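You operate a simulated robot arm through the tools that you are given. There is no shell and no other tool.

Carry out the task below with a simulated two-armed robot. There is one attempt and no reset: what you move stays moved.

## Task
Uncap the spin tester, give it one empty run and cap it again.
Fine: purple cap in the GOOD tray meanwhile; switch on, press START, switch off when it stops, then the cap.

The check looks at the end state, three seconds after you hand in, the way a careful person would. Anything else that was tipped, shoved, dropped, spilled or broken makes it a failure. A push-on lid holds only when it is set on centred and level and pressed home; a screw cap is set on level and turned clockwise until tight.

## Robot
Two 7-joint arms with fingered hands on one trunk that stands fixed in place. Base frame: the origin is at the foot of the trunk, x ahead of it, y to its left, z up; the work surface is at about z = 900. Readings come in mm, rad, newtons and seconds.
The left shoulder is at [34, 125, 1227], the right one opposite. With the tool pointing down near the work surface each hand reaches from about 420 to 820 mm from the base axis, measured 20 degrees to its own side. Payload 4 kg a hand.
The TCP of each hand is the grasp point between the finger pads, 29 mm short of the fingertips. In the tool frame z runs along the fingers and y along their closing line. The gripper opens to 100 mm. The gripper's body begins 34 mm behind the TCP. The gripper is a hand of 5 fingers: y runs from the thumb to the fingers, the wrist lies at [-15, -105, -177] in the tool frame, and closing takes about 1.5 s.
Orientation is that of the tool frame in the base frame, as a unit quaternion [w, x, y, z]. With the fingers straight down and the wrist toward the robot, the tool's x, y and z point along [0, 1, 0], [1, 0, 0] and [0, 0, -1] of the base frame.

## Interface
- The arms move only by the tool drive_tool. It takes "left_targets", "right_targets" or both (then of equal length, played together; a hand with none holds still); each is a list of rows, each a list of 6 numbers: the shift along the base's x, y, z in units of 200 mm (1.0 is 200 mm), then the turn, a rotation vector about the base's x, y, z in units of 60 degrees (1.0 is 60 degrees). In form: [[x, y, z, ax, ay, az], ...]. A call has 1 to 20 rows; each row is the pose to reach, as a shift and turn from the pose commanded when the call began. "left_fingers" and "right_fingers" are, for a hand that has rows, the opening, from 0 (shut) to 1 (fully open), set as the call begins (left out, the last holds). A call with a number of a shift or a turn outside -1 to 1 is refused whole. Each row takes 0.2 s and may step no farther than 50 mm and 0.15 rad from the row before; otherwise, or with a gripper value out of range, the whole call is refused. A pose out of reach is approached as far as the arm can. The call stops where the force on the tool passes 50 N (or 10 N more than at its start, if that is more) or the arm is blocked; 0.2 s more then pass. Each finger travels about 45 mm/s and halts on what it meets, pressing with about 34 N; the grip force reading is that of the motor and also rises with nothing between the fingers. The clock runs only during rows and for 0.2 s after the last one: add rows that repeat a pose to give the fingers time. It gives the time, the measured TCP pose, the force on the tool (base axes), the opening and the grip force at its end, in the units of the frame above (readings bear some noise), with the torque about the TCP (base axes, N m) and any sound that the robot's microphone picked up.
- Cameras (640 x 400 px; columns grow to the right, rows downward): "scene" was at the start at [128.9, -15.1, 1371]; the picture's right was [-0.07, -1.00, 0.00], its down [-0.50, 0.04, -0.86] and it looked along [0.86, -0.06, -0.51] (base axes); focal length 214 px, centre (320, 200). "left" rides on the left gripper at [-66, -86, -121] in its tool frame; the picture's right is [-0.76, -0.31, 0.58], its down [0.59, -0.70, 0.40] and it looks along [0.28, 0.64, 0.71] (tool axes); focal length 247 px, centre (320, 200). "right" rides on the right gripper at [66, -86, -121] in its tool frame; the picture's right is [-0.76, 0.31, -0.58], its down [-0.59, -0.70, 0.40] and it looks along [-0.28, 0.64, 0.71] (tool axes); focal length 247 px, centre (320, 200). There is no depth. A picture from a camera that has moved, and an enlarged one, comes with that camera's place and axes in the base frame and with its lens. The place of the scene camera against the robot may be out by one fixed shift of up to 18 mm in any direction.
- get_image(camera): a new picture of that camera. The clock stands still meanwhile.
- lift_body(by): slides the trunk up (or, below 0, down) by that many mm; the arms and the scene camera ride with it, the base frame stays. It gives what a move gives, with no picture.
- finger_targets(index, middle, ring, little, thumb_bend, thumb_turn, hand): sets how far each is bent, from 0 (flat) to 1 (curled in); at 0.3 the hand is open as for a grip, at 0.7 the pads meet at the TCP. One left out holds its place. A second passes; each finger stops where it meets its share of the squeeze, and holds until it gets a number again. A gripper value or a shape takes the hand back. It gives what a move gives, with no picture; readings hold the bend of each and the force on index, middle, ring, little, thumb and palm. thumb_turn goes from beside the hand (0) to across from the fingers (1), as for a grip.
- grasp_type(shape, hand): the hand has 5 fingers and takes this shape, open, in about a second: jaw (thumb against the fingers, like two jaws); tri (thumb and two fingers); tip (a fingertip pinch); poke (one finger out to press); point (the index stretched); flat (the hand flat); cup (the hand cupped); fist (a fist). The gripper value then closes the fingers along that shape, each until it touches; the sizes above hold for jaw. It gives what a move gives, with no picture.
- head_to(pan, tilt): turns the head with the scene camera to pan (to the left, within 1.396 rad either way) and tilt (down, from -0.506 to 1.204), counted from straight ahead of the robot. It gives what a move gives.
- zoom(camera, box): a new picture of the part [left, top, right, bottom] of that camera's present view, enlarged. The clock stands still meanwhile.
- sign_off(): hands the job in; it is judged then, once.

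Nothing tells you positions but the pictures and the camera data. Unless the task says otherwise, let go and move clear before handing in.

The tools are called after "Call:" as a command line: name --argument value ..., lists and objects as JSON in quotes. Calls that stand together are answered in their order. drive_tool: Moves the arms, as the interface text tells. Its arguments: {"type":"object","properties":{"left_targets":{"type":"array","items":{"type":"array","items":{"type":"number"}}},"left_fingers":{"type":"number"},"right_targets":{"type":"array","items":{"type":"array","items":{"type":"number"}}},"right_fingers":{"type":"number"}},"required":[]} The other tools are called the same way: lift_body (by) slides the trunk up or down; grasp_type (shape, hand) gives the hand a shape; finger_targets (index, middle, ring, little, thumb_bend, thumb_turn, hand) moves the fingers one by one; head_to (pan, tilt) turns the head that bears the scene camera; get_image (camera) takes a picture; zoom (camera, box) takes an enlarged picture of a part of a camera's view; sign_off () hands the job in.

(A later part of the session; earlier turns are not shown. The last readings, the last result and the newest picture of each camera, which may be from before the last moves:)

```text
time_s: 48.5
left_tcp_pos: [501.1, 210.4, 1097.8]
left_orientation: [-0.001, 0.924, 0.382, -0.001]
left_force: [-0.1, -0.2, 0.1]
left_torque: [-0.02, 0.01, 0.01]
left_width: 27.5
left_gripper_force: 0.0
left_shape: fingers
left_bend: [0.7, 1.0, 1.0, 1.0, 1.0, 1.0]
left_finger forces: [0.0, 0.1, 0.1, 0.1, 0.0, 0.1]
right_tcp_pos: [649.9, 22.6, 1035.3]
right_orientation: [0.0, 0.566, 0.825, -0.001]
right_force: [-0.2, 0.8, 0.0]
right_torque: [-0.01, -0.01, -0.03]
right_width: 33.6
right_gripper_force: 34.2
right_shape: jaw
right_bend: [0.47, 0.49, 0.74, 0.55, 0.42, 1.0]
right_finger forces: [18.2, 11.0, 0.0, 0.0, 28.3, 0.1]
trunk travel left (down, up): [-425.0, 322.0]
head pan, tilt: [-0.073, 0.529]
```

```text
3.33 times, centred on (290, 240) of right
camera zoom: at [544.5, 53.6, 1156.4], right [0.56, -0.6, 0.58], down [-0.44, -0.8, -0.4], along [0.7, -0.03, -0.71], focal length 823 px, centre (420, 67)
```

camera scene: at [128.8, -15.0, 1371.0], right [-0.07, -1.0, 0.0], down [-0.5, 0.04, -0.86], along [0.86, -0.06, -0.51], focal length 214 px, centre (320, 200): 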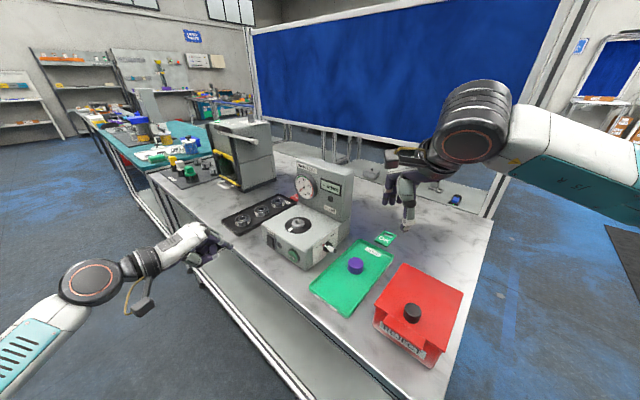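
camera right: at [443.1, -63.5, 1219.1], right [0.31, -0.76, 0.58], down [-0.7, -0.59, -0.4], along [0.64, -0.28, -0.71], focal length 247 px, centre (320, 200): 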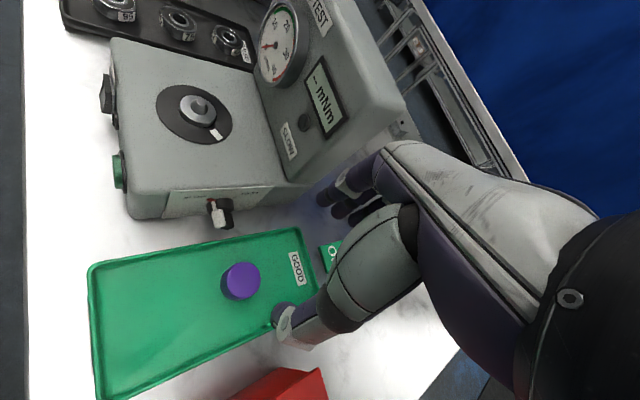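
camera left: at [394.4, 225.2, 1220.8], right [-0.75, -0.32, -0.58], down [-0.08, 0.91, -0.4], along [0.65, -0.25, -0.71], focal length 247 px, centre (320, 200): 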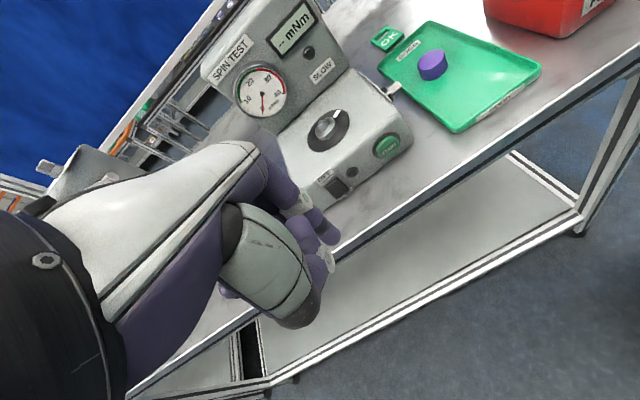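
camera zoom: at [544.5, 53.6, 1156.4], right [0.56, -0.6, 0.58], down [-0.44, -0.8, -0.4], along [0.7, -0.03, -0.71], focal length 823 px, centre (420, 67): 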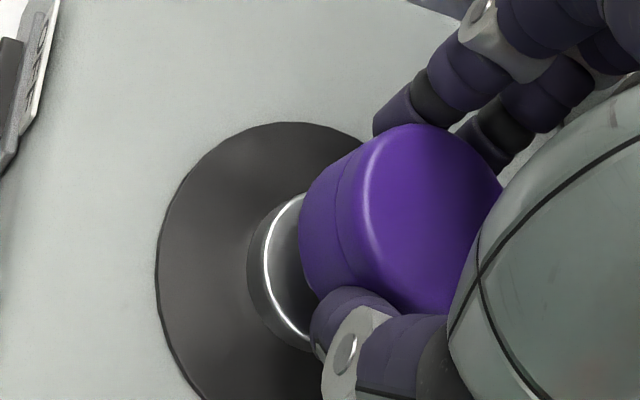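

The cap is level and lines up with the hub to within about 1 mm in both views. I'll lower it 13 mm and look again before seating.

Call:
drive_tool --right_targets '[[0, 0, -0.02, 0, 0, 0], [0, 0, -0.04, 0, 0, 0], [0, 0, -0.055, 0, 0, 0], [0, 0, -0.065, 0, 0, 0], [0, 0, -0.065, 0, 0, 0]]'

Call:
zoom --camera "left" --box '[280, 70, 380, 150]'

Call:
zoom --camera "scene" --box '[270, 185, 330, 235]'

Call:
zoom --camera "right" --box '[220, 180, 360, 300]'

```text
time_s: 49.7
left_tcp_pos: [501.3, 210.8, 1098.1]
left_orientation: [-0.001, 0.924, 0.383, -0.001]
left_force: [-0.3, -0.6, 0.5]
left_torque: [0.03, 0.01, -0.01]
left_width: 27.5
left_gripper_force: 0.1
left_shape: fingers
left_bend: [0.7, 1.0, 1.0, 1.0, 1.0, 1.0]
left_finger forces: [0.1, 0.0, 0.1, 0.0, 0.0, 0.0]
right_tcp_pos: [648.9, 21.2, 1023.2]
right_orientation: [-0.001, 0.565, 0.825, -0.001]
right_force: [-0.5, 0.6, -0.3]
right_torque: [0.05, -0.02, 0.03]
right_width: 33.8
right_gripper_force: 34.0
right_shape: jaw
right_bend: [0.47, 0.49, 0.74, 0.55, 0.42, 1.0]
right_finger forces: [18.3, 11.1, 0.1, 0.0, 28.3, 0.0]
trunk travel left (down, up): [-425.0, 322.0]
head pan, tilt: [-0.073, 0.529]
```

```text
5.00 times, centred on (330, 110) of left
camera zoom: at [394.7, 225.3, 1220.3], right [-0.75, -0.32, -0.58], down [-0.08, 0.91, -0.4], along [0.65, -0.25, -0.71], focal length 1235 px, centre (270, 650)
```

zoom: 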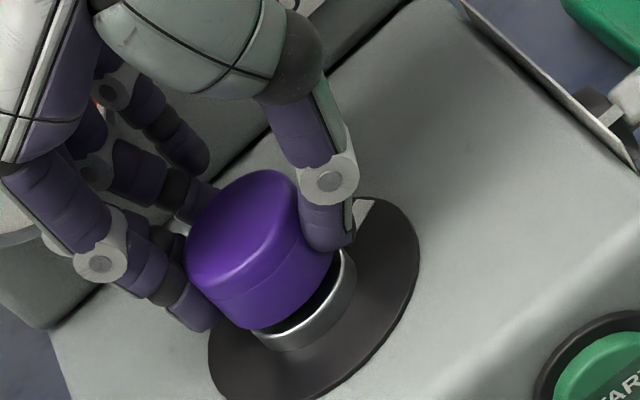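

```text
8.00 times, centred on (300, 210) of scene
camera zoom: at [129.0, -15.0, 1370.9], right [-0.07, -1.0, 0.0], down [-0.5, 0.04, -0.86], along [0.86, -0.06, -0.51], focal length 1716 px, centre (480, 120)
```

zoom: 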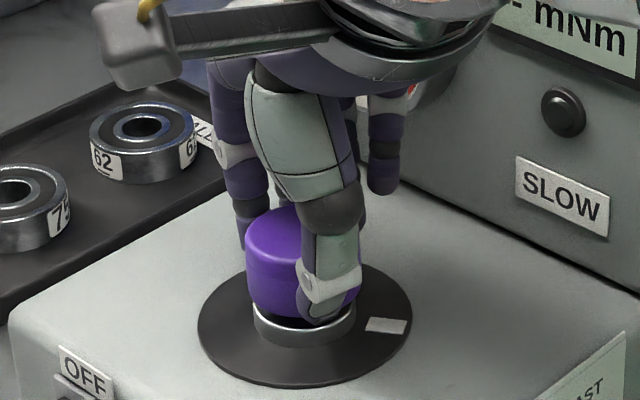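

```text
3.33 times, centred on (290, 240) of right
camera zoom: at [544.6, 53.2, 1143.4], right [0.56, -0.59, 0.58], down [-0.44, -0.8, -0.4], along [0.7, -0.03, -0.71], focal length 823 px, centre (420, 67)
```

zoom: 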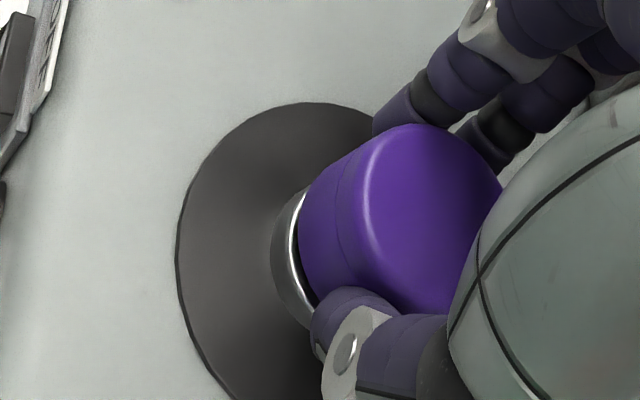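

The cap bottom is just above the hub rim and looks concentric in both views. I'll lower in small steps and watch the contact force.

Call:
drive_tool --right_targets '[[0, 0, -0.005, 0, 0, 0], [0, 0, -0.01, 0, 0, 0], [0, 0, -0.015, 0, 0, 0], [0, 0, -0.02, 0, 0, 0]]'

Call:
zoom --camera "left" --box '[280, 70, 380, 150]'

Call:
zoom --camera "right" --box '[220, 180, 360, 300]'

```text
time_s: 50.7
left_tcp_pos: [501.6, 211.8, 1097.3]
left_orientation: [-0.001, 0.924, 0.383, 0.0]
left_force: [0.3, 0.0, -0.3]
left_torque: [-0.06, 0.04, -0.01]
left_width: 27.6
left_gripper_force: 0.1
left_shape: fingers
left_bend: [0.7, 1.0, 1.0, 1.0, 1.0, 1.0]
left_finger forces: [0.0, 0.0, 0.0, 0.0, 0.1, 0.1]
right_tcp_pos: [647.9, 22.5, 1018.4]
right_orientation: [0.0, 0.565, 0.825, 0.0]
right_force: [-0.6, 0.0, 0.8]
right_torque: [0.03, 0.01, -0.01]
right_width: 33.7
right_gripper_force: 34.5
right_shape: jaw
right_bend: [0.47, 0.49, 0.74, 0.55, 0.42, 1.0]
right_finger forces: [18.1, 10.9, 0.1, 0.1, 28.3, 0.1]
trunk travel left (down, up): [-425.0, 322.0]
head pan, tilt: [-0.073, 0.529]
```

```text
5.00 times, centred on (330, 110) of left
camera zoom: at [394.7, 225.3, 1220.3], right [-0.75, -0.32, -0.58], down [-0.08, 0.91, -0.4], along [0.65, -0.25, -0.71], focal length 1235 px, centre (270, 650)
```

zoom: 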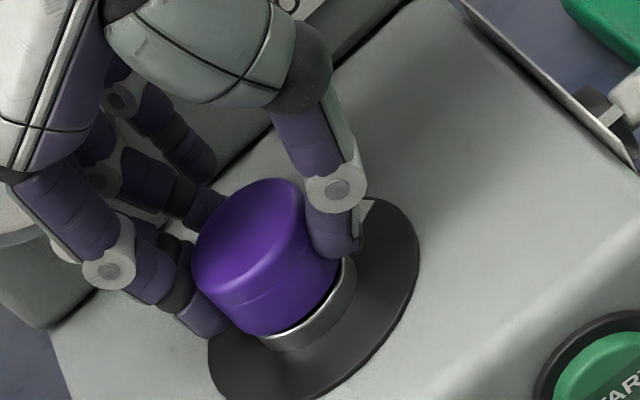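

```text
3.33 times, centred on (290, 240) of right
camera zoom: at [544.6, 52.9, 1139.6], right [0.56, -0.6, 0.58], down [-0.44, -0.8, -0.4], along [0.7, -0.03, -0.71], focal length 823 px, centre (420, 67)
```

zoom: 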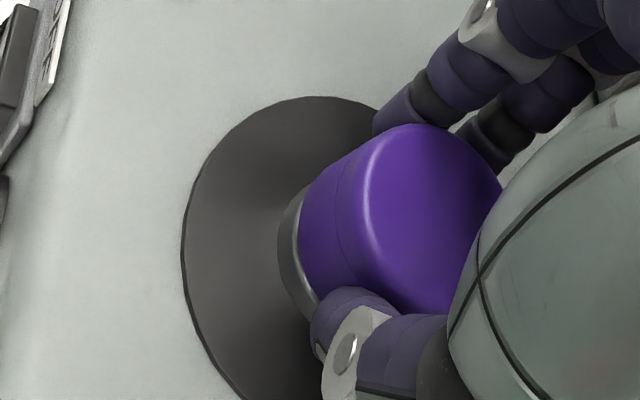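

Call:
drive_tool --right_targets '[[0, 0, -0.005, 0, 0, 0], [0, 0, -0.01, 0, 0, 0]]'

Call:
zoom --camera "left" --box '[280, 70, 380, 150]'

Call:
zoom --camera "scene" --box '[270, 185, 330, 235]'

```text
time_s: 51.3
left_tcp_pos: [501.8, 210.3, 1097.6]
left_orientation: [0.0, 0.924, 0.383, 0.0]
left_force: [0.4, -0.2, 1.4]
left_torque: [0.05, 0.02, 0.05]
left_width: 27.6
left_gripper_force: 0.1
left_shape: fingers
left_bend: [0.7, 1.0, 1.0, 1.0, 1.0, 1.0]
left_finger forces: [0.1, 0.0, 0.1, 0.0, 0.0, 0.1]
right_tcp_pos: [648.7, 23.3, 1017.9]
right_orientation: [0.0, 0.565, 0.825, 0.001]
right_force: [-0.2, 1.1, 1.9]
right_torque: [0.02, -0.06, -0.02]
right_width: 33.7
right_gripper_force: 34.3
right_shape: jaw
right_bend: [0.47, 0.49, 0.74, 0.55, 0.42, 1.0]
right_finger forces: [18.2, 11.2, 0.1, 0.0, 28.5, 0.0]
trunk travel left (down, up): [-425.0, 322.0]
head pan, tilt: [-0.073, 0.529]
```

```text
5.00 times, centred on (330, 110) of left
camera zoom: at [394.5, 225.2, 1220.4], right [-0.75, -0.32, -0.58], down [-0.08, 0.91, -0.4], along [0.65, -0.25, -0.71], focal length 1235 px, centre (270, 650)
```

zoom: 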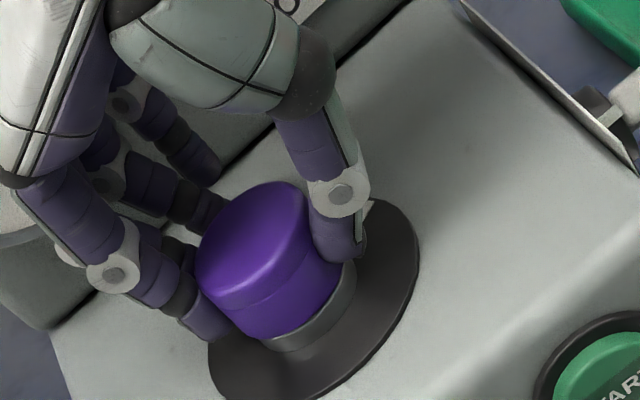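

```text
8.00 times, centred on (300, 210) of scene
camera zoom: at [128.8, -15.0, 1371.0], right [-0.07, -1.0, 0.0], down [-0.5, 0.04, -0.86], along [0.86, -0.06, -0.51], focal length 1716 px, centre (480, 120)
```

zoom: 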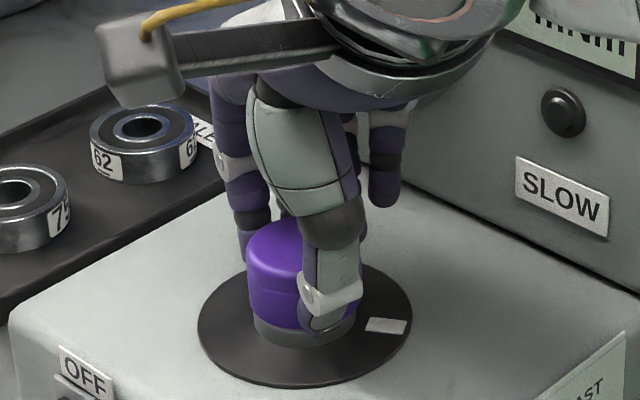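

Contact is just beginning (1.9 N), with about 2 mm left to the original seated position. I'll keep pressing gently.

Call:
drive_tool --right_targets '[[0, 0, -0.005, 0, 0, 0], [0, 0, -0.01, 0, 0, 0]]'

Call:
zoom --camera "left" --box '[280, 70, 380, 150]'

Call:
zoom --camera "right" --box '[220, 180, 360, 300]'

```text
time_s: 51.9
left_tcp_pos: [501.0, 210.6, 1099.5]
left_orientation: [0.0, 0.924, 0.383, 0.0]
left_force: [-0.2, -0.3, 0.2]
left_torque: [-0.01, 0.0, -0.05]
left_width: 27.8
left_gripper_force: 0.0
left_shape: fingers
left_bend: [0.7, 1.0, 1.0, 1.0, 1.0, 1.0]
left_finger forces: [0.1, 0.1, 0.0, 0.0, 0.1, 0.0]
right_tcp_pos: [647.7, 22.8, 1016.8]
right_orientation: [0.001, 0.565, 0.825, 0.002]
right_force: [0.6, -2.0, 8.7]
right_torque: [0.01, -0.14, -0.01]
right_width: 34.0
right_gripper_force: 33.7
right_shape: jaw
right_bend: [0.47, 0.49, 0.74, 0.55, 0.42, 1.0]
right_finger forces: [18.3, 11.8, 0.0, 0.0, 29.2, 0.0]
trunk travel left (down, up): [-425.0, 322.0]
head pan, tilt: [-0.073, 0.529]
```

```text
5.00 times, centred on (330, 110) of left
camera zoom: at [393.9, 225.1, 1220.8], right [-0.75, -0.32, -0.58], down [-0.08, 0.91, -0.4], along [0.65, -0.25, -0.71], focal length 1235 px, centre (270, 650)
```

zoom: 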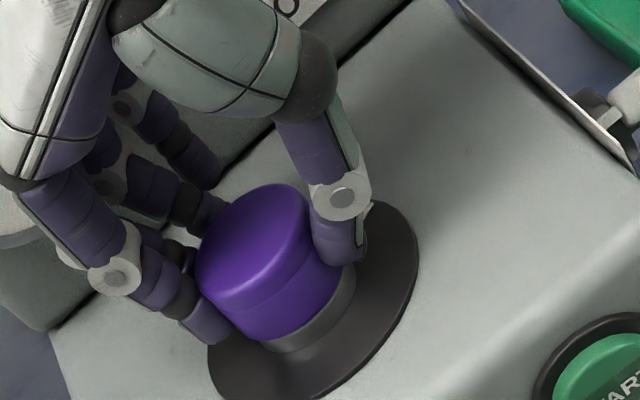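

```text
3.33 times, centred on (290, 240) of right
camera zoom: at [543.8, 53.0, 1137.1], right [0.56, -0.6, 0.58], down [-0.44, -0.8, -0.4], along [0.7, -0.03, -0.71], focal length 823 px, centre (420, 67)
```

zoom: 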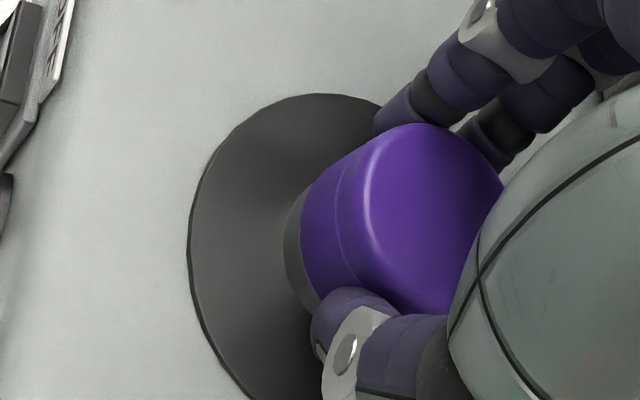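

The force is now 8.7 N. I'll press another 2 mm to bring the cap home, staying within the force limit.

Call:
drive_tool --right_targets '[[0, 0, -0.005, 0, 0, 0], [0, 0, -0.01, 0, 0, 0]]'

Call:
zoom --camera "left" --box '[280, 70, 380, 150]'

Call:
zoom --camera "scene" --box '[270, 185, 330, 235]'

```text
time_s: 52.5
left_tcp_pos: [499.3, 210.1, 1099.7]
left_orientation: [0.0, 0.924, 0.382, 0.0]
left_force: [-0.4, 0.0, -0.7]
left_torque: [-0.03, 0.01, 0.01]
left_width: 27.7
left_gripper_force: 0.0
left_shape: fingers
left_bend: [0.7, 1.0, 1.0, 1.0, 1.0, 1.0]
left_finger forces: [0.0, 0.0, 0.0, 0.1, 0.0, 0.1]
right_tcp_pos: [648.1, 22.3, 1015.3]
right_orientation: [0.001, 0.565, 0.825, 0.002]
right_force: [1.6, -0.8, 18.2]
right_torque: [0.02, -0.24, -0.03]
right_width: 34.4
right_gripper_force: 34.1
right_shape: jaw
right_bend: [0.47, 0.49, 0.74, 0.55, 0.42, 1.0]
right_finger forces: [19.0, 12.6, 0.0, 0.1, 30.4, 0.0]
trunk travel left (down, up): [-425.0, 322.0]
head pan, tilt: [-0.073, 0.529]
```

```text
5.00 times, centred on (330, 110) of left
camera zoom: at [393.1, 225.0, 1221.1], right [-0.75, -0.32, -0.58], down [-0.08, 0.91, -0.4], along [0.65, -0.25, -0.71], focal length 1235 px, centre (270, 650)
```

zoom: 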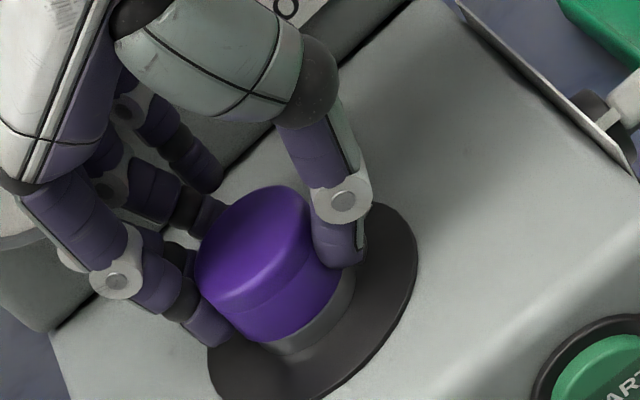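

```text
8.00 times, centred on (300, 210) of scene
camera zoom: at [127.2, -15.2, 1371.3], right [-0.07, -1.0, 0.0], down [-0.5, 0.04, -0.86], along [0.86, -0.06, -0.5], focal length 1716 px, centre (480, 120)
```

zoom: 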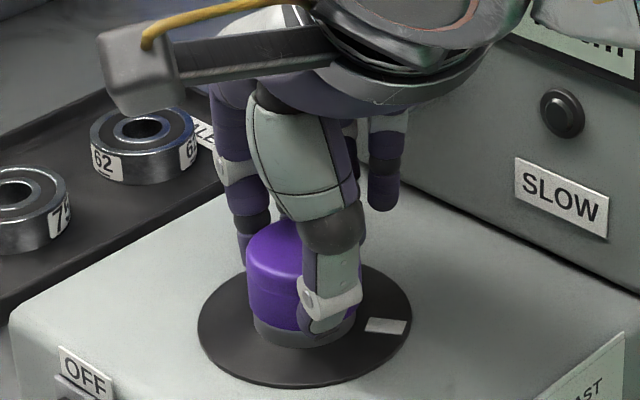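

The cap's outline now matches its original seated outline to a fraction of a millimetre, at 18 N. I'll press a little more to be sure it's fully home, and listen for anything.

Call:
drive_tool --right_targets '[[0, 0, -0.005, 0, 0, 0], [0, 0, -0.01, 0, 0, 0], [0, 0, -0.015, 0, 0, 0]]'

Call:
zoom --camera "left" --box '[280, 70, 380, 150]'

Call:
zoom --camera "right" --box '[220, 180, 360, 300]'

```text
time_s: 53.3
left_tcp_pos: [499.0, 210.6, 1099.6]
left_orientation: [0.0, 0.924, 0.382, 0.0]
left_force: [-0.6, -0.1, 0.2]
left_torque: [-0.04, 0.04, 0.0]
left_width: 27.7
left_gripper_force: 0.1
left_shape: fingers
left_bend: [0.7, 1.0, 1.0, 1.0, 1.0, 1.0]
left_finger forces: [0.0, 0.0, 0.1, 0.1, 0.0, 0.0]
right_tcp_pos: [647.7, 23.4, 1014.3]
right_orientation: [0.002, 0.565, 0.825, 0.004]
right_force: [0.2, -1.9, 28.0]
right_torque: [0.02, -0.22, -0.04]
right_width: 35.6
right_gripper_force: 33.9
right_shape: jaw
right_bend: [0.47, 0.48, 0.74, 0.55, 0.42, 1.0]
right_finger forces: [19.9, 13.4, 0.0, 0.0, 32.6, 0.1]
trunk travel left (down, up): [-425.0, 322.0]
head pan, tilt: [-0.073, 0.529]
```

```text
5.00 times, centred on (330, 110) of left
camera zoom: at [392.1, 224.9, 1221.5], right [-0.75, -0.32, -0.58], down [-0.08, 0.91, -0.4], along [0.65, -0.25, -0.71], focal length 1235 px, centre (270, 650)
```

zoom: 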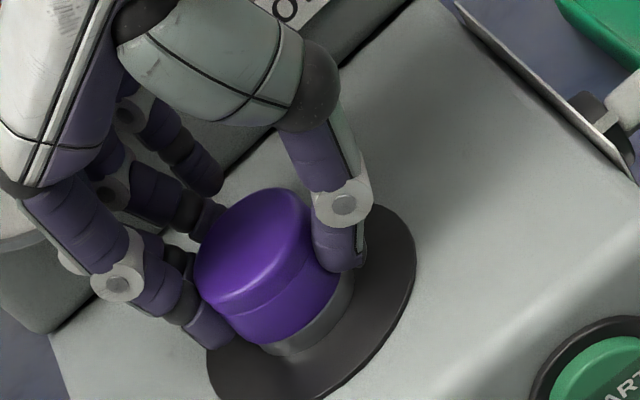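

```text
3.33 times, centred on (290, 240) of right
camera zoom: at [542.8, 52.7, 1135.3], right [0.56, -0.6, 0.58], down [-0.44, -0.8, -0.41], along [0.71, -0.03, -0.71], focal length 823 px, centre (420, 67)
```

zoom: 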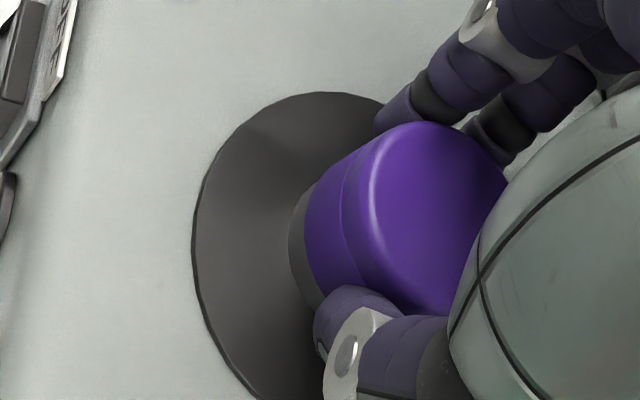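

At 28 N the cap no longer moves and the fingers only slip slightly, so it's home. I'll relax the downward push without pulling up, then open the hand.

Call:
drive_tool --right_targets '[[0, 0, 0.005, 0, 0, 0], [0, 0, 0.01, 0, 0, 0], [0, 0, 0.017, 0, 0, 0], [0, 0, 0.017, 0, 0, 0]]'

```text
time_s: 54.3
left_tcp_pos: [500.2, 210.6, 1098.7]
left_orientation: [0.0, 0.924, 0.382, 0.0]
left_force: [0.4, -0.8, 0.1]
left_torque: [0.03, 0.01, -0.02]
left_width: 27.5
left_gripper_force: 0.0
left_shape: fingers
left_bend: [0.7, 1.0, 1.0, 1.0, 1.0, 1.0]
left_finger forces: [0.1, 0.1, 0.0, 0.0, 0.0, 0.0]
right_tcp_pos: [646.9, 22.8, 1015.1]
right_orientation: [0.001, 0.565, 0.825, 0.002]
right_force: [1.1, -0.8, 22.7]
right_torque: [0.07, -0.37, -0.05]
right_width: 35.3
right_gripper_force: 33.4
right_shape: jaw
right_bend: [0.47, 0.48, 0.74, 0.55, 0.42, 1.0]
right_finger forces: [20.4, 13.2, 0.0, 0.1, 31.1, 0.1]
trunk travel left (down, up): [-425.0, 322.0]
head pan, tilt: [-0.073, 0.529]
```

Call:
drive_tool --right_targets '[[0, 0, 0.005, 0, 0, 0], [0, 0, 0.01, 0, 0, 0], [0, 0, 0.01, 0, 0, 0]]'

Call:
zoom --camera "left" --box '[280, 70, 380, 150]'

```text
time_s: 55.1
left_tcp_pos: [498.7, 210.6, 1098.4]
left_orientation: [0.001, 0.924, 0.383, 0.0]
left_force: [-0.3, -0.1, 0.1]
left_torque: [-0.02, 0.02, 0.01]
left_width: 27.4
left_gripper_force: 0.0
left_shape: fingers
left_bend: [0.7, 1.0, 1.0, 1.0, 1.0, 1.0]
left_finger forces: [0.0, 0.0, 0.1, 0.0, 0.1, 0.0]
right_tcp_pos: [647.8, 22.3, 1015.6]
right_orientation: [0.0, 0.565, 0.825, 0.0]
right_force: [1.7, 0.6, 16.2]
right_torque: [0.09, -0.33, -0.04]
right_width: 35.4
right_gripper_force: 34.3
right_shape: jaw
right_bend: [0.47, 0.48, 0.74, 0.55, 0.42, 1.0]
right_finger forces: [20.8, 12.8, 0.0, 0.1, 30.2, 0.0]
trunk travel left (down, up): [-425.0, 322.0]
head pan, tilt: [-0.073, 0.529]
```

```text
5.00 times, centred on (330, 110) of left
camera zoom: at [393.5, 225.2, 1220.8], right [-0.75, -0.32, -0.58], down [-0.08, 0.91, -0.4], along [0.65, -0.25, -0.71], focal length 1235 px, centre (270, 650)
```

zoom: 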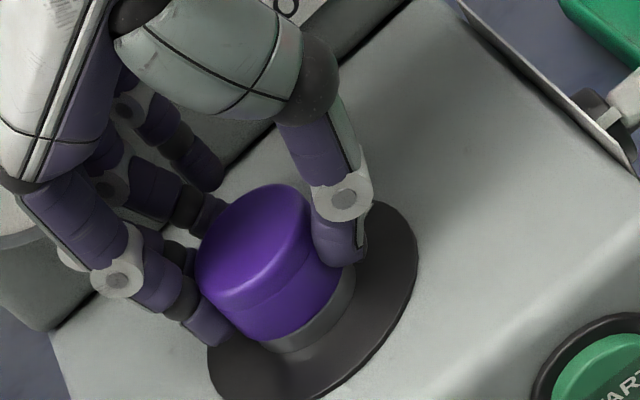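

Call:
drive_tool --right_targets '[[0, 0, 0.005, 0, 0, 0], [0, 0, 0.01, 0, 0, 0], [0, 0, 0.014, 0, 0, 0], [0, 0, 0.014, 0, 0, 0]]'

```text
time_s: 56.1
left_tcp_pos: [500.3, 212.0, 1098.5]
left_orientation: [0.0, 0.924, 0.382, 0.0]
left_force: [0.0, -0.3, 0.6]
left_torque: [0.0, -0.03, 0.01]
left_width: 27.8
left_gripper_force: 0.0
left_shape: fingers
left_bend: [0.7, 1.0, 1.0, 1.0, 1.0, 1.0]
left_finger forces: [0.0, 0.0, 0.1, 0.0, 0.0, 0.1]
right_tcp_pos: [647.6, 22.5, 1016.5]
right_orientation: [0.0, 0.565, 0.825, -0.002]
right_force: [1.3, 1.8, 4.7]
right_torque: [0.05, -0.13, 0.05]
right_width: 35.2
right_gripper_force: 33.9
right_shape: jaw
right_bend: [0.47, 0.48, 0.74, 0.55, 0.42, 1.0]
right_finger forces: [19.6, 11.3, 0.1, 0.0, 29.4, 0.1]
trunk travel left (down, up): [-425.0, 322.0]
head pan, tilt: [-0.073, 0.529]
```

The push is down to 4.7 N with the cap unmoved, so I'll open the hand.

Call:
drive_tool --right_targets '[[0, 0, 0, 0, 0, 0], [0, 0, 0, 0, 0, 0], [0, 0, 0, 0, 0, 0], [0, 0, 0, 0, 0, 0], [0, 0, 0, 0, 0, 0], [0, 0, 0, 0, 0, 0]]' --right_fingers 0.8

Call:
zoom --camera "left" --box '[280, 70, 380, 150]'

Call:
zoom --camera "scene" --box '[270, 185, 330, 235]'

Call:
zoom --camera "right" --box '[220, 160, 380, 320]'

```text
time_s: 57.5
left_tcp_pos: [499.9, 210.2, 1097.5]
left_orientation: [0.0, 0.924, 0.383, -0.001]
left_force: [0.1, 0.5, -0.4]
left_torque: [0.01, 0.01, 0.01]
left_width: 27.5
left_gripper_force: 0.0
left_shape: fingers
left_bend: [0.7, 1.0, 1.0, 1.0, 1.0, 1.0]
left_finger forces: [0.0, 0.0, 0.0, 0.1, 0.0, 0.1]
right_tcp_pos: [649.7, 22.6, 1018.3]
right_orientation: [0.0, 0.565, 0.825, -0.001]
right_force: [-0.1, 0.2, 0.0]
right_torque: [-0.02, -0.02, 0.0]
right_width: 79.6
right_gripper_force: 0.1
right_shape: jaw
right_bend: [0.38, 0.33, 0.25, 0.37, 0.31, 0.99]
right_finger forces: [0.1, 0.0, 0.1, 0.0, 0.0, 0.0]
trunk travel left (down, up): [-425.0, 322.0]
head pan, tilt: [-0.073, 0.529]
```

```text
5.00 times, centred on (330, 110) of left
camera zoom: at [394.7, 225.2, 1220.3], right [-0.75, -0.32, -0.58], down [-0.08, 0.91, -0.4], along [0.65, -0.25, -0.71], focal length 1235 px, centre (270, 650)
```

zoom: 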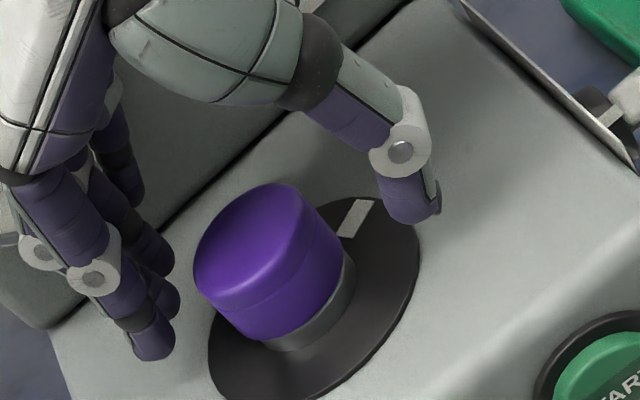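

```text
8.00 times, centred on (300, 210) of scene
camera zoom: at [129.0, -15.0, 1370.9], right [-0.07, -1.0, 0.0], down [-0.5, 0.04, -0.86], along [0.86, -0.06, -0.51], focal length 1716 px, centre (480, 120)
```

zoom: 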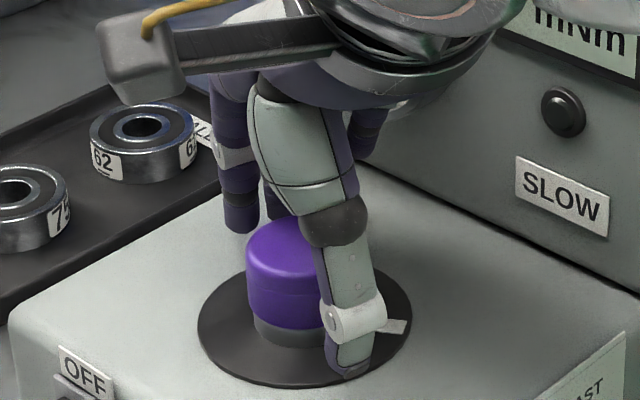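

```text
2.50 times, centred on (300, 240) of right
camera zoom: at [544.7, 52.7, 1138.6], right [0.56, -0.6, 0.58], down [-0.44, -0.8, -0.4], along [0.7, -0.03, -0.71], focal length 617 px, centre (370, 100)
```

zoom: 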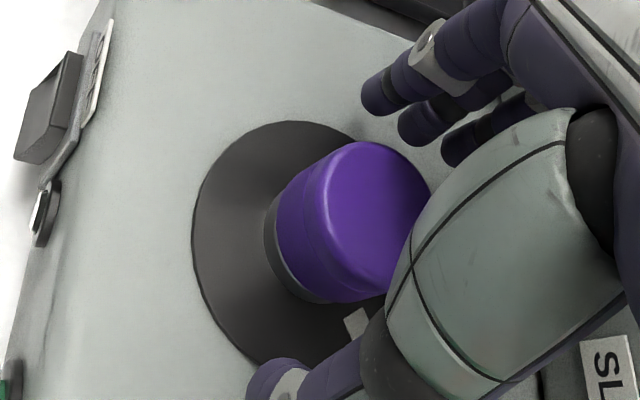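

The hand is open and the cap stands on the hub. I'll raise the right hand straight up and away so I can compare the cap with the original pictures.

Call:
drive_tool --right_targets '[[0, 0, 0.05, 0, 0, 0], [0, 0, 0.2, 0, 0, 0], [0, 0, 0.4, 0, 0, 0], [0, 0, 0.6, 0, 0, 0], [-0.1, -0.1, 0.65, 0, 0, 0], [-0.25, -0.25, 0.65, 0, 0, -0.1], [-0.4, -0.4, 0.65, 0, 0, -0.2]]'

Call:
zoom --camera "left" --box '[280, 90, 380, 160]'

Call:
zoom --camera "scene" --box '[255, 190, 365, 275]'

Call:
get_image --camera "right"

```text
time_s: 59.1
left_tcp_pos: [500.5, 210.3, 1098.7]
left_orientation: [0.0, 0.924, 0.383, -0.001]
left_force: [-0.4, 0.0, 0.9]
left_torque: [-0.02, 0.01, -0.01]
left_width: 27.7
left_gripper_force: 0.0
left_shape: fingers
left_bend: [0.7, 1.0, 1.0, 1.0, 1.0, 1.0]
left_finger forces: [0.0, 0.0, 0.1, 0.1, 0.0, 0.0]
right_tcp_pos: [567.6, -58.2, 1149.2]
right_orientation: [0.0, 0.649, 0.761, -0.001]
right_force: [-0.1, 0.0, -0.3]
right_torque: [0.0, -0.03, 0.0]
right_width: 79.8
right_gripper_force: 0.0
right_shape: jaw
right_bend: [0.38, 0.33, 0.25, 0.37, 0.3, 0.99]
right_finger forces: [0.1, 0.0, 0.0, 0.0, 0.1, 0.0]
trunk travel left (down, up): [-425.0, 322.0]
head pan, tilt: [-0.073, 0.529]
```

```text
5.71 times, centred on (330, 125) of left
camera zoom: at [394.2, 224.3, 1220.7], right [-0.75, -0.32, -0.58], down [-0.08, 0.91, -0.4], along [0.65, -0.25, -0.71], focal length 1411 px, centre (263, 629)
```

zoom: 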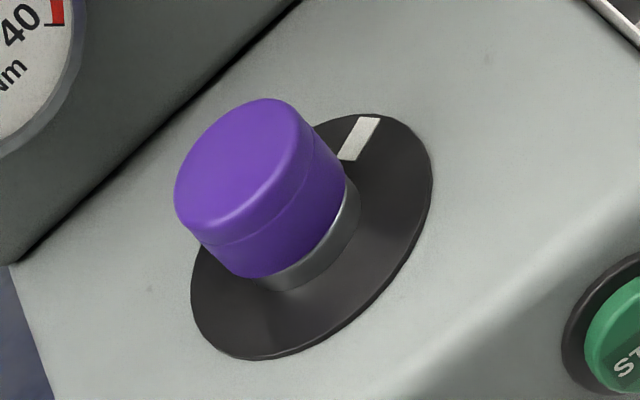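

```text
4.71 times, centred on (310, 232) of scene
camera zoom: at [128.4, -16.0, 1371.0], right [-0.07, -1.0, 0.0], down [-0.5, 0.04, -0.86], along [0.86, -0.06, -0.51], focal length 1009 px, centre (367, 47)
```

zoom: 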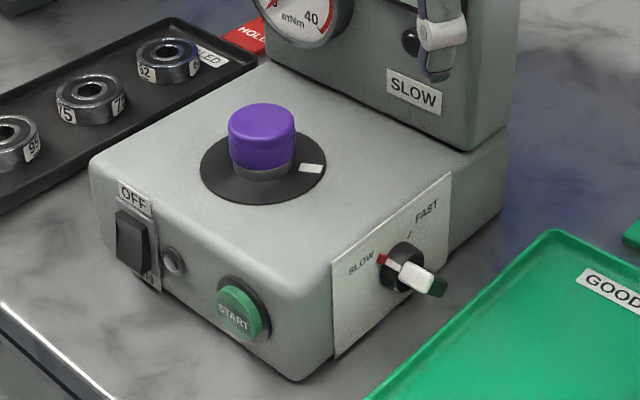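

```text
taken
camera right: at [471.7, -7.4, 1268.8], right [0.42, -0.7, 0.58], down [-0.6, -0.69, -0.4], along [0.68, -0.18, -0.71], focal length 247 px, centre (320, 200)
```

right: 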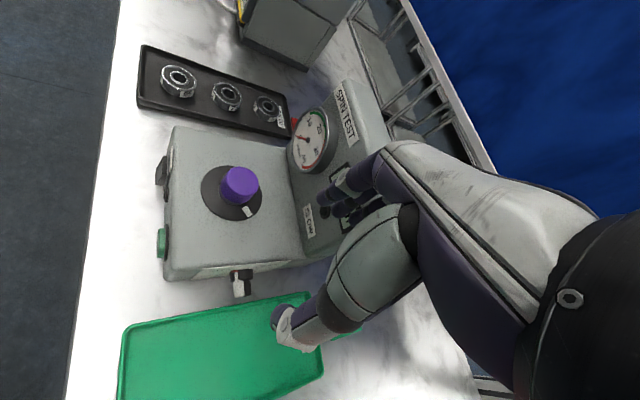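

Call:
zoom --camera "left" --box '[300, 95, 360, 145]'

Call:
zoom --camera "scene" --box '[290, 200, 330, 235]'

Call:
zoom --camera "right" --box '[190, 155, 280, 225]'

```text
8.00 times, centred on (330, 120) of left
camera zoom: at [394.2, 224.3, 1220.7], right [-0.75, -0.32, -0.58], down [-0.08, 0.91, -0.4], along [0.65, -0.25, -0.71], focal length 1976 px, centre (240, 840)
```

zoom: 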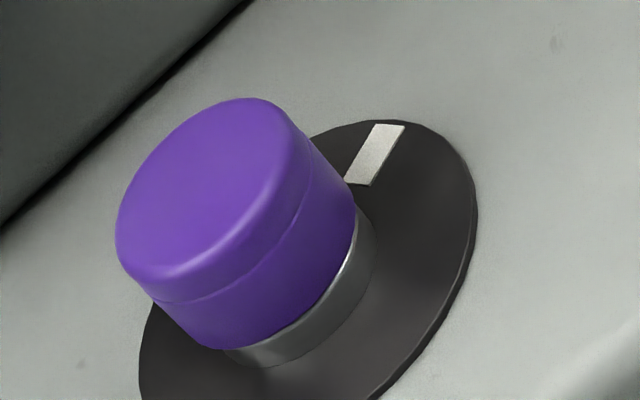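

```text
11.43 times, centred on (310, 218) of scene
camera zoom: at [128.4, -16.0, 1371.0], right [-0.07, -1.0, 0.0], down [-0.5, 0.04, -0.86], along [0.86, -0.06, -0.51], focal length 2451 px, centre (434, 0)
```

zoom: 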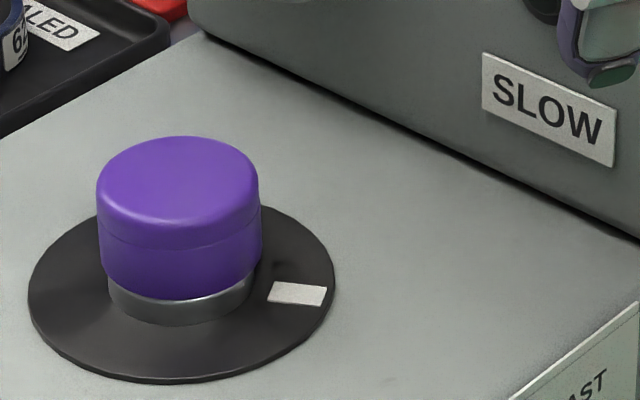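

```text
5.71 times, centred on (235, 190) of right
camera zoom: at [471.7, -7.4, 1268.8], right [0.42, -0.7, 0.58], down [-0.6, -0.69, -0.4], along [0.68, -0.18, -0.71], focal length 1411 px, centre (806, 257)
```

zoom: 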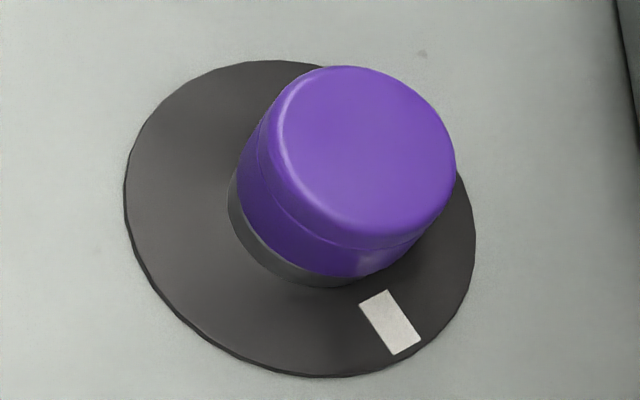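

The cap looks upright, but I see a thin bright line at the collar, so I want a strict before-and-after comparison. I'll put the right camera back where it was for the early picture and take the same zoom.

Call:
drive_tool --right_targets '[[-0.068, 0.043, 0.027, 0, 0, -0.076], [-0.1355, 0.086, 0.054, 0, 0, -0.152], [-0.1355, 0.086, 0.054, 0, 0, -0.152], [-0.1355, 0.086, 0.054, 0, 0, -0.152]]'

Call:
zoom --camera "right" --box '[150, 130, 310, 290]'

Call:
zoom --camera "left" --box '[260, 90, 430, 210]'

Call:
zoom --camera "scene" --box '[255, 190, 365, 275]'

```text
time_s: 60.1
left_tcp_pos: [502.0, 210.9, 1099.2]
left_orientation: [0.0, 0.924, 0.382, 0.0]
left_force: [0.3, 0.8, -0.2]
left_torque: [0.04, 0.0, 0.02]
left_width: 27.5
left_gripper_force: 0.0
left_shape: fingers
left_bend: [0.7, 1.0, 1.0, 1.0, 1.0, 1.0]
left_finger forces: [0.0, 0.1, 0.1, 0.0, 0.0, 0.0]
right_tcp_pos: [540.7, -40.2, 1158.8]
right_orientation: [0.0, 0.707, 0.707, -0.001]
right_force: [-0.7, 1.7, 0.0]
right_torque: [0.01, -0.04, -0.01]
right_width: 80.0
right_gripper_force: 0.0
right_shape: jaw
right_bend: [0.38, 0.33, 0.25, 0.37, 0.3, 0.99]
right_finger forces: [0.0, 0.0, 0.0, 0.0, 0.0, 0.0]
trunk travel left (down, up): [-425.0, 322.0]
head pan, tilt: [-0.073, 0.529]
```

```text
2.50 times, centred on (230, 210) of right
camera zoom: at [454.7, 25.4, 1279.6], right [0.31, -0.76, 0.58], down [-0.7, -0.59, -0.4], along [0.64, -0.28, -0.71], focal length 617 px, centre (545, 175)
```

zoom: 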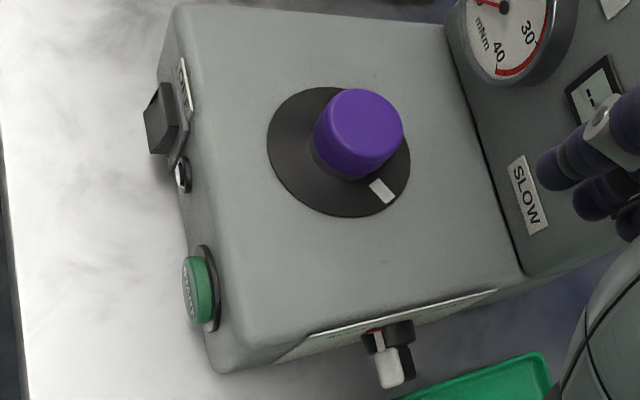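

```text
3.33 times, centred on (345, 150) of left
camera zoom: at [394.7, 225.4, 1220.3], right [-0.75, -0.32, -0.58], down [-0.08, 0.91, -0.4], along [0.65, -0.25, -0.71], focal length 823 px, centre (237, 367)
```

zoom: 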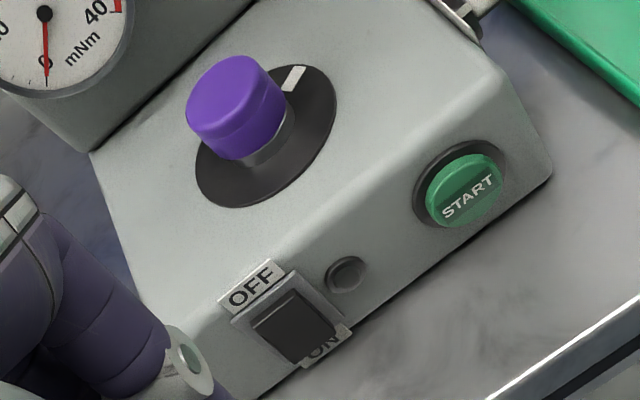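

```text
4.71 times, centred on (310, 232) of scene
camera zoom: at [129.0, -14.8, 1370.9], right [-0.07, -1.0, 0.0], down [-0.5, 0.04, -0.86], along [0.86, -0.06, -0.51], focal length 1009 px, centre (367, 47)
```

zoom: 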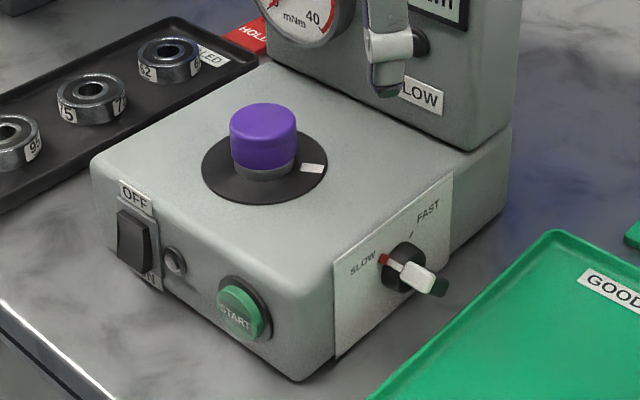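

The comparison suggests the cap may sit about 1 mm off or slightly raised on the robot side, probably from the release. I'll close the right hand's fingers and press straight down on the centre of the cap top, so nothing pulls sideways when I lift off.

Call:
drive_tool --right_targets '[[0.1, 0.06, -0.05, 0, 0, 0.07], [0.2, 0.12, -0.12, 0, 0, 0.14], [0.3, 0.18, -0.2, 0, 0, 0.21], [0.4, 0.24, -0.28, 0, 0, 0.28], [0.5085, 0.307, -0.369, 0, 0, 0.35], [0.5085, 0.307, -0.369, 0, 0, 0.35], [0.5085, 0.307, -0.369, 0, 0, 0.35], [0.5085, 0.307, -0.369, 0, 0, 0.35]]' --right_fingers 0

Call:
zoom --camera "right" --box '[200, 140, 420, 340]'

Call:
zoom --camera "left" --box '[240, 40, 400, 160]'

Call:
zoom --camera "scene" --box '[260, 160, 360, 240]'

```text
time_s: 61.9
left_tcp_pos: [501.6, 211.1, 1098.3]
left_orientation: [-0.001, 0.924, 0.383, -0.001]
left_force: [0.1, -0.4, -0.2]
left_torque: [0.01, -0.02, 0.0]
left_width: 27.4
left_gripper_force: 0.1
left_shape: fingers
left_bend: [0.7, 1.0, 1.0, 1.0, 1.0, 1.0]
left_finger forces: [0.0, 0.1, 0.0, 0.1, 0.1, 0.0]
right_tcp_pos: [643.2, 21.7, 1084.6]
right_orientation: [0.0, 0.565, 0.825, 0.0]
right_force: [0.8, -0.1, -1.0]
right_torque: [0.01, -0.01, 0.02]
right_width: 0.0
right_gripper_force: 33.4
right_shape: jaw
right_bend: [0.7, 0.7, 0.7, 0.7, 0.7, 1.0]
right_finger forces: [0.0, 0.1, 0.0, 0.1, 0.0, 0.1]
trunk travel left (down, up): [-425.0, 322.0]
head pan, tilt: [-0.073, 0.529]
```

```text
2.00 times, centred on (310, 240) of right
camera zoom: at [539.3, 51.2, 1205.4], right [0.56, -0.6, 0.58], down [-0.44, -0.8, -0.4], along [0.7, -0.03, -0.71], focal length 494 px, centre (340, 120)
```

zoom: 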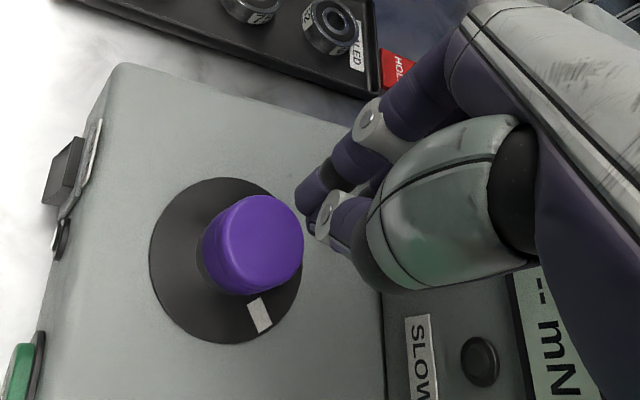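

```text
3.33 times, centred on (320, 100) of left
camera zoom: at [394.6, 225.1, 1220.4], right [-0.75, -0.32, -0.58], down [-0.08, 0.91, -0.4], along [0.65, -0.25, -0.71], focal length 823 px, centre (320, 533)
```

zoom: 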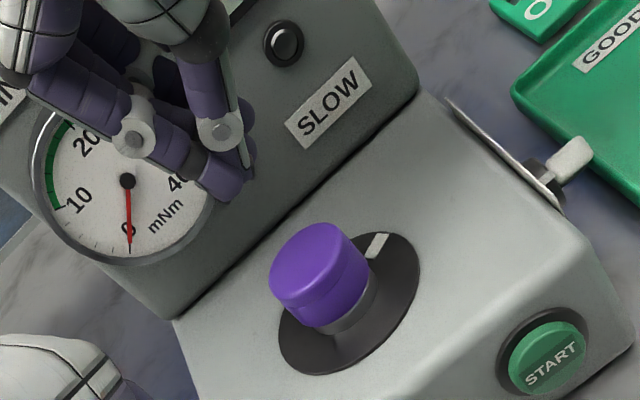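

```text
5.00 times, centred on (310, 200) of scene
camera zoom: at [128.9, -15.1, 1371.0], right [-0.07, -1.0, 0.0], down [-0.5, 0.04, -0.86], along [0.86, -0.06, -0.51], focal length 1072 px, centre (370, 200)
```

zoom: 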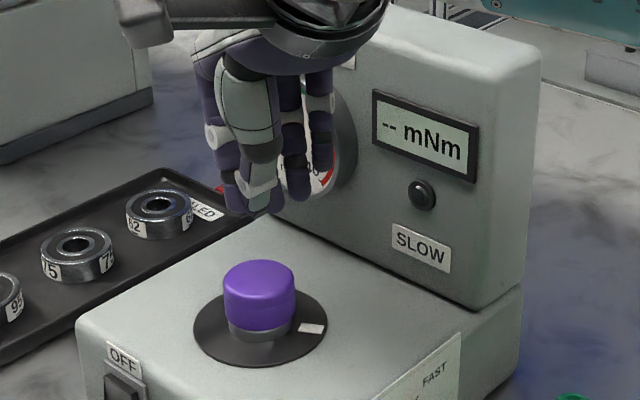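

The closed fingertips sit about 9 mm ahead of the TCP, so I'll shift back a little to centre them over the cap and come down to just above its top.

Call:
drive_tool --right_targets '[[-0.025, -0.01, -0.06, 0, 0, 0], [-0.025, -0.01, -0.12, 0, 0, 0], [-0.025, -0.01, -0.165, 0, 0, 0], [-0.025, -0.01, -0.165, 0, 0, 0]]'

Call:
zoom --camera "left" --box '[280, 70, 380, 150]'

Call:
zoom --camera "scene" --box '[270, 185, 330, 235]'

Call:
zoom --camera "right" --box '[220, 160, 380, 300]'

```text
time_s: 62.9
left_tcp_pos: [501.2, 210.9, 1098.3]
left_orientation: [-0.002, 0.924, 0.383, 0.0]
left_force: [-0.2, 0.1, 0.1]
left_torque: [0.03, 0.0, 0.0]
left_width: 27.5
left_gripper_force: 0.1
left_shape: fingers
left_bend: [0.7, 1.0, 1.0, 1.0, 1.0, 1.0]
left_finger forces: [0.1, 0.1, 0.0, 0.0, 0.0, 0.0]
right_tcp_pos: [639.4, 19.5, 1051.7]
right_orientation: [-0.001, 0.566, 0.824, -0.001]
right_force: [0.0, 0.7, 0.5]
right_torque: [-0.03, 0.03, 0.01]
right_width: 0.0
right_gripper_force: 34.3
right_shape: jaw
right_bend: [0.7, 0.7, 0.7, 0.7, 0.7, 1.0]
right_finger forces: [0.0, 0.1, 0.0, 0.1, 0.0, 0.0]
trunk travel left (down, up): [-425.0, 322.0]
head pan, tilt: [-0.073, 0.529]
```

```text
5.00 times, centred on (330, 110) of left
camera zoom: at [394.7, 225.3, 1220.3], right [-0.75, -0.32, -0.58], down [-0.08, 0.91, -0.4], along [0.65, -0.25, -0.71], focal length 1235 px, centre (270, 650)
```

zoom: 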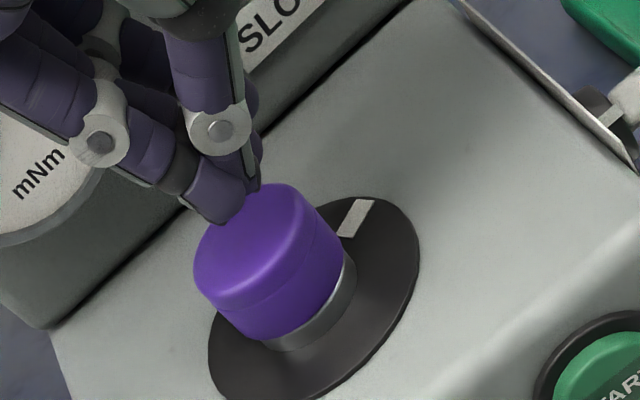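

```text
8.00 times, centred on (300, 210) of scene
camera zoom: at [129.0, -14.9, 1371.0], right [-0.07, -1.0, 0.0], down [-0.5, 0.04, -0.86], along [0.86, -0.06, -0.51], focal length 1716 px, centre (480, 120)
```

zoom: 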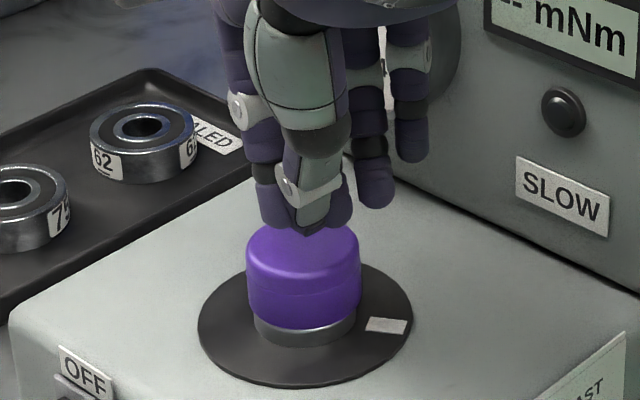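

```text
2.86 times, centred on (300, 230) of right
camera zoom: at [534.1, 49.5, 1172.7], right [0.56, -0.6, 0.58], down [-0.45, -0.8, -0.4], along [0.7, -0.03, -0.71], focal length 706 px, centre (377, 114)
```

zoom: 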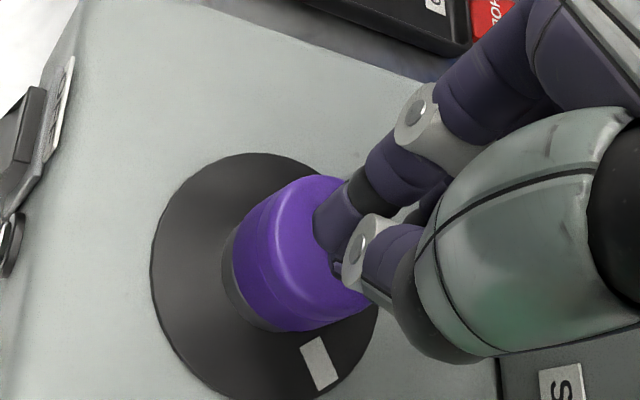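

The view agrees that the cap may be about 1 mm short of home. The closed fingertips are just above its top, so I'll press straight down in small steps.

Call:
drive_tool --right_targets '[[0, 0, -0.01, 0, 0, 0], [0, 0, -0.02, 0, 0, 0], [0, 0, -0.03, 0, 0, 0], [0, 0, -0.04, 0, 0, 0]]'

Call:
zoom --camera "left" --box '[280, 70, 380, 150]'

```text
time_s: 63.9
left_tcp_pos: [500.1, 211.1, 1098.9]
left_orientation: [0.0, 0.924, 0.383, 0.001]
left_force: [0.8, -0.5, 0.0]
left_torque: [-0.04, 0.0, 0.0]
left_width: 27.5
left_gripper_force: 0.1
left_shape: fingers
left_bend: [0.7, 1.0, 1.0, 1.0, 1.0, 1.0]
left_finger forces: [0.0, 0.0, 0.1, 0.0, 0.0, 0.1]
right_tcp_pos: [637.9, 19.3, 1044.2]
right_orientation: [0.0, 0.566, 0.825, 0.0]
right_force: [-0.1, -0.7, -0.4]
right_torque: [-0.03, 0.0, 0.0]
right_width: 0.3
right_gripper_force: 34.0
right_shape: jaw
right_bend: [0.7, 0.7, 0.7, 0.7, 0.7, 1.0]
right_finger forces: [0.0, 0.0, 0.1, 0.1, 0.0, 0.0]
trunk travel left (down, up): [-425.0, 322.0]
head pan, tilt: [-0.073, 0.529]
```

```text
5.00 times, centred on (330, 110) of left
camera zoom: at [394.7, 225.2, 1220.3], right [-0.75, -0.32, -0.58], down [-0.08, 0.91, -0.4], along [0.65, -0.25, -0.71], focal length 1235 px, centre (270, 650)
```

zoom: 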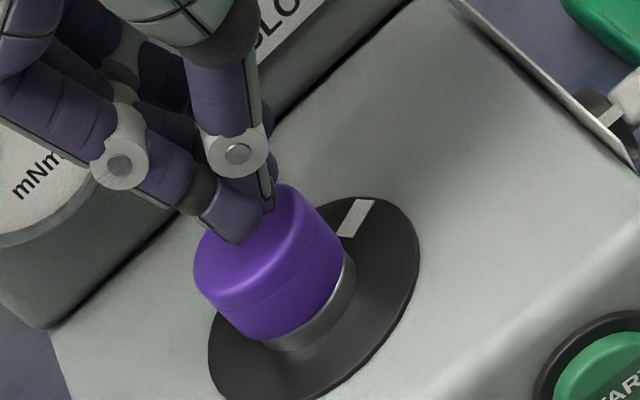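

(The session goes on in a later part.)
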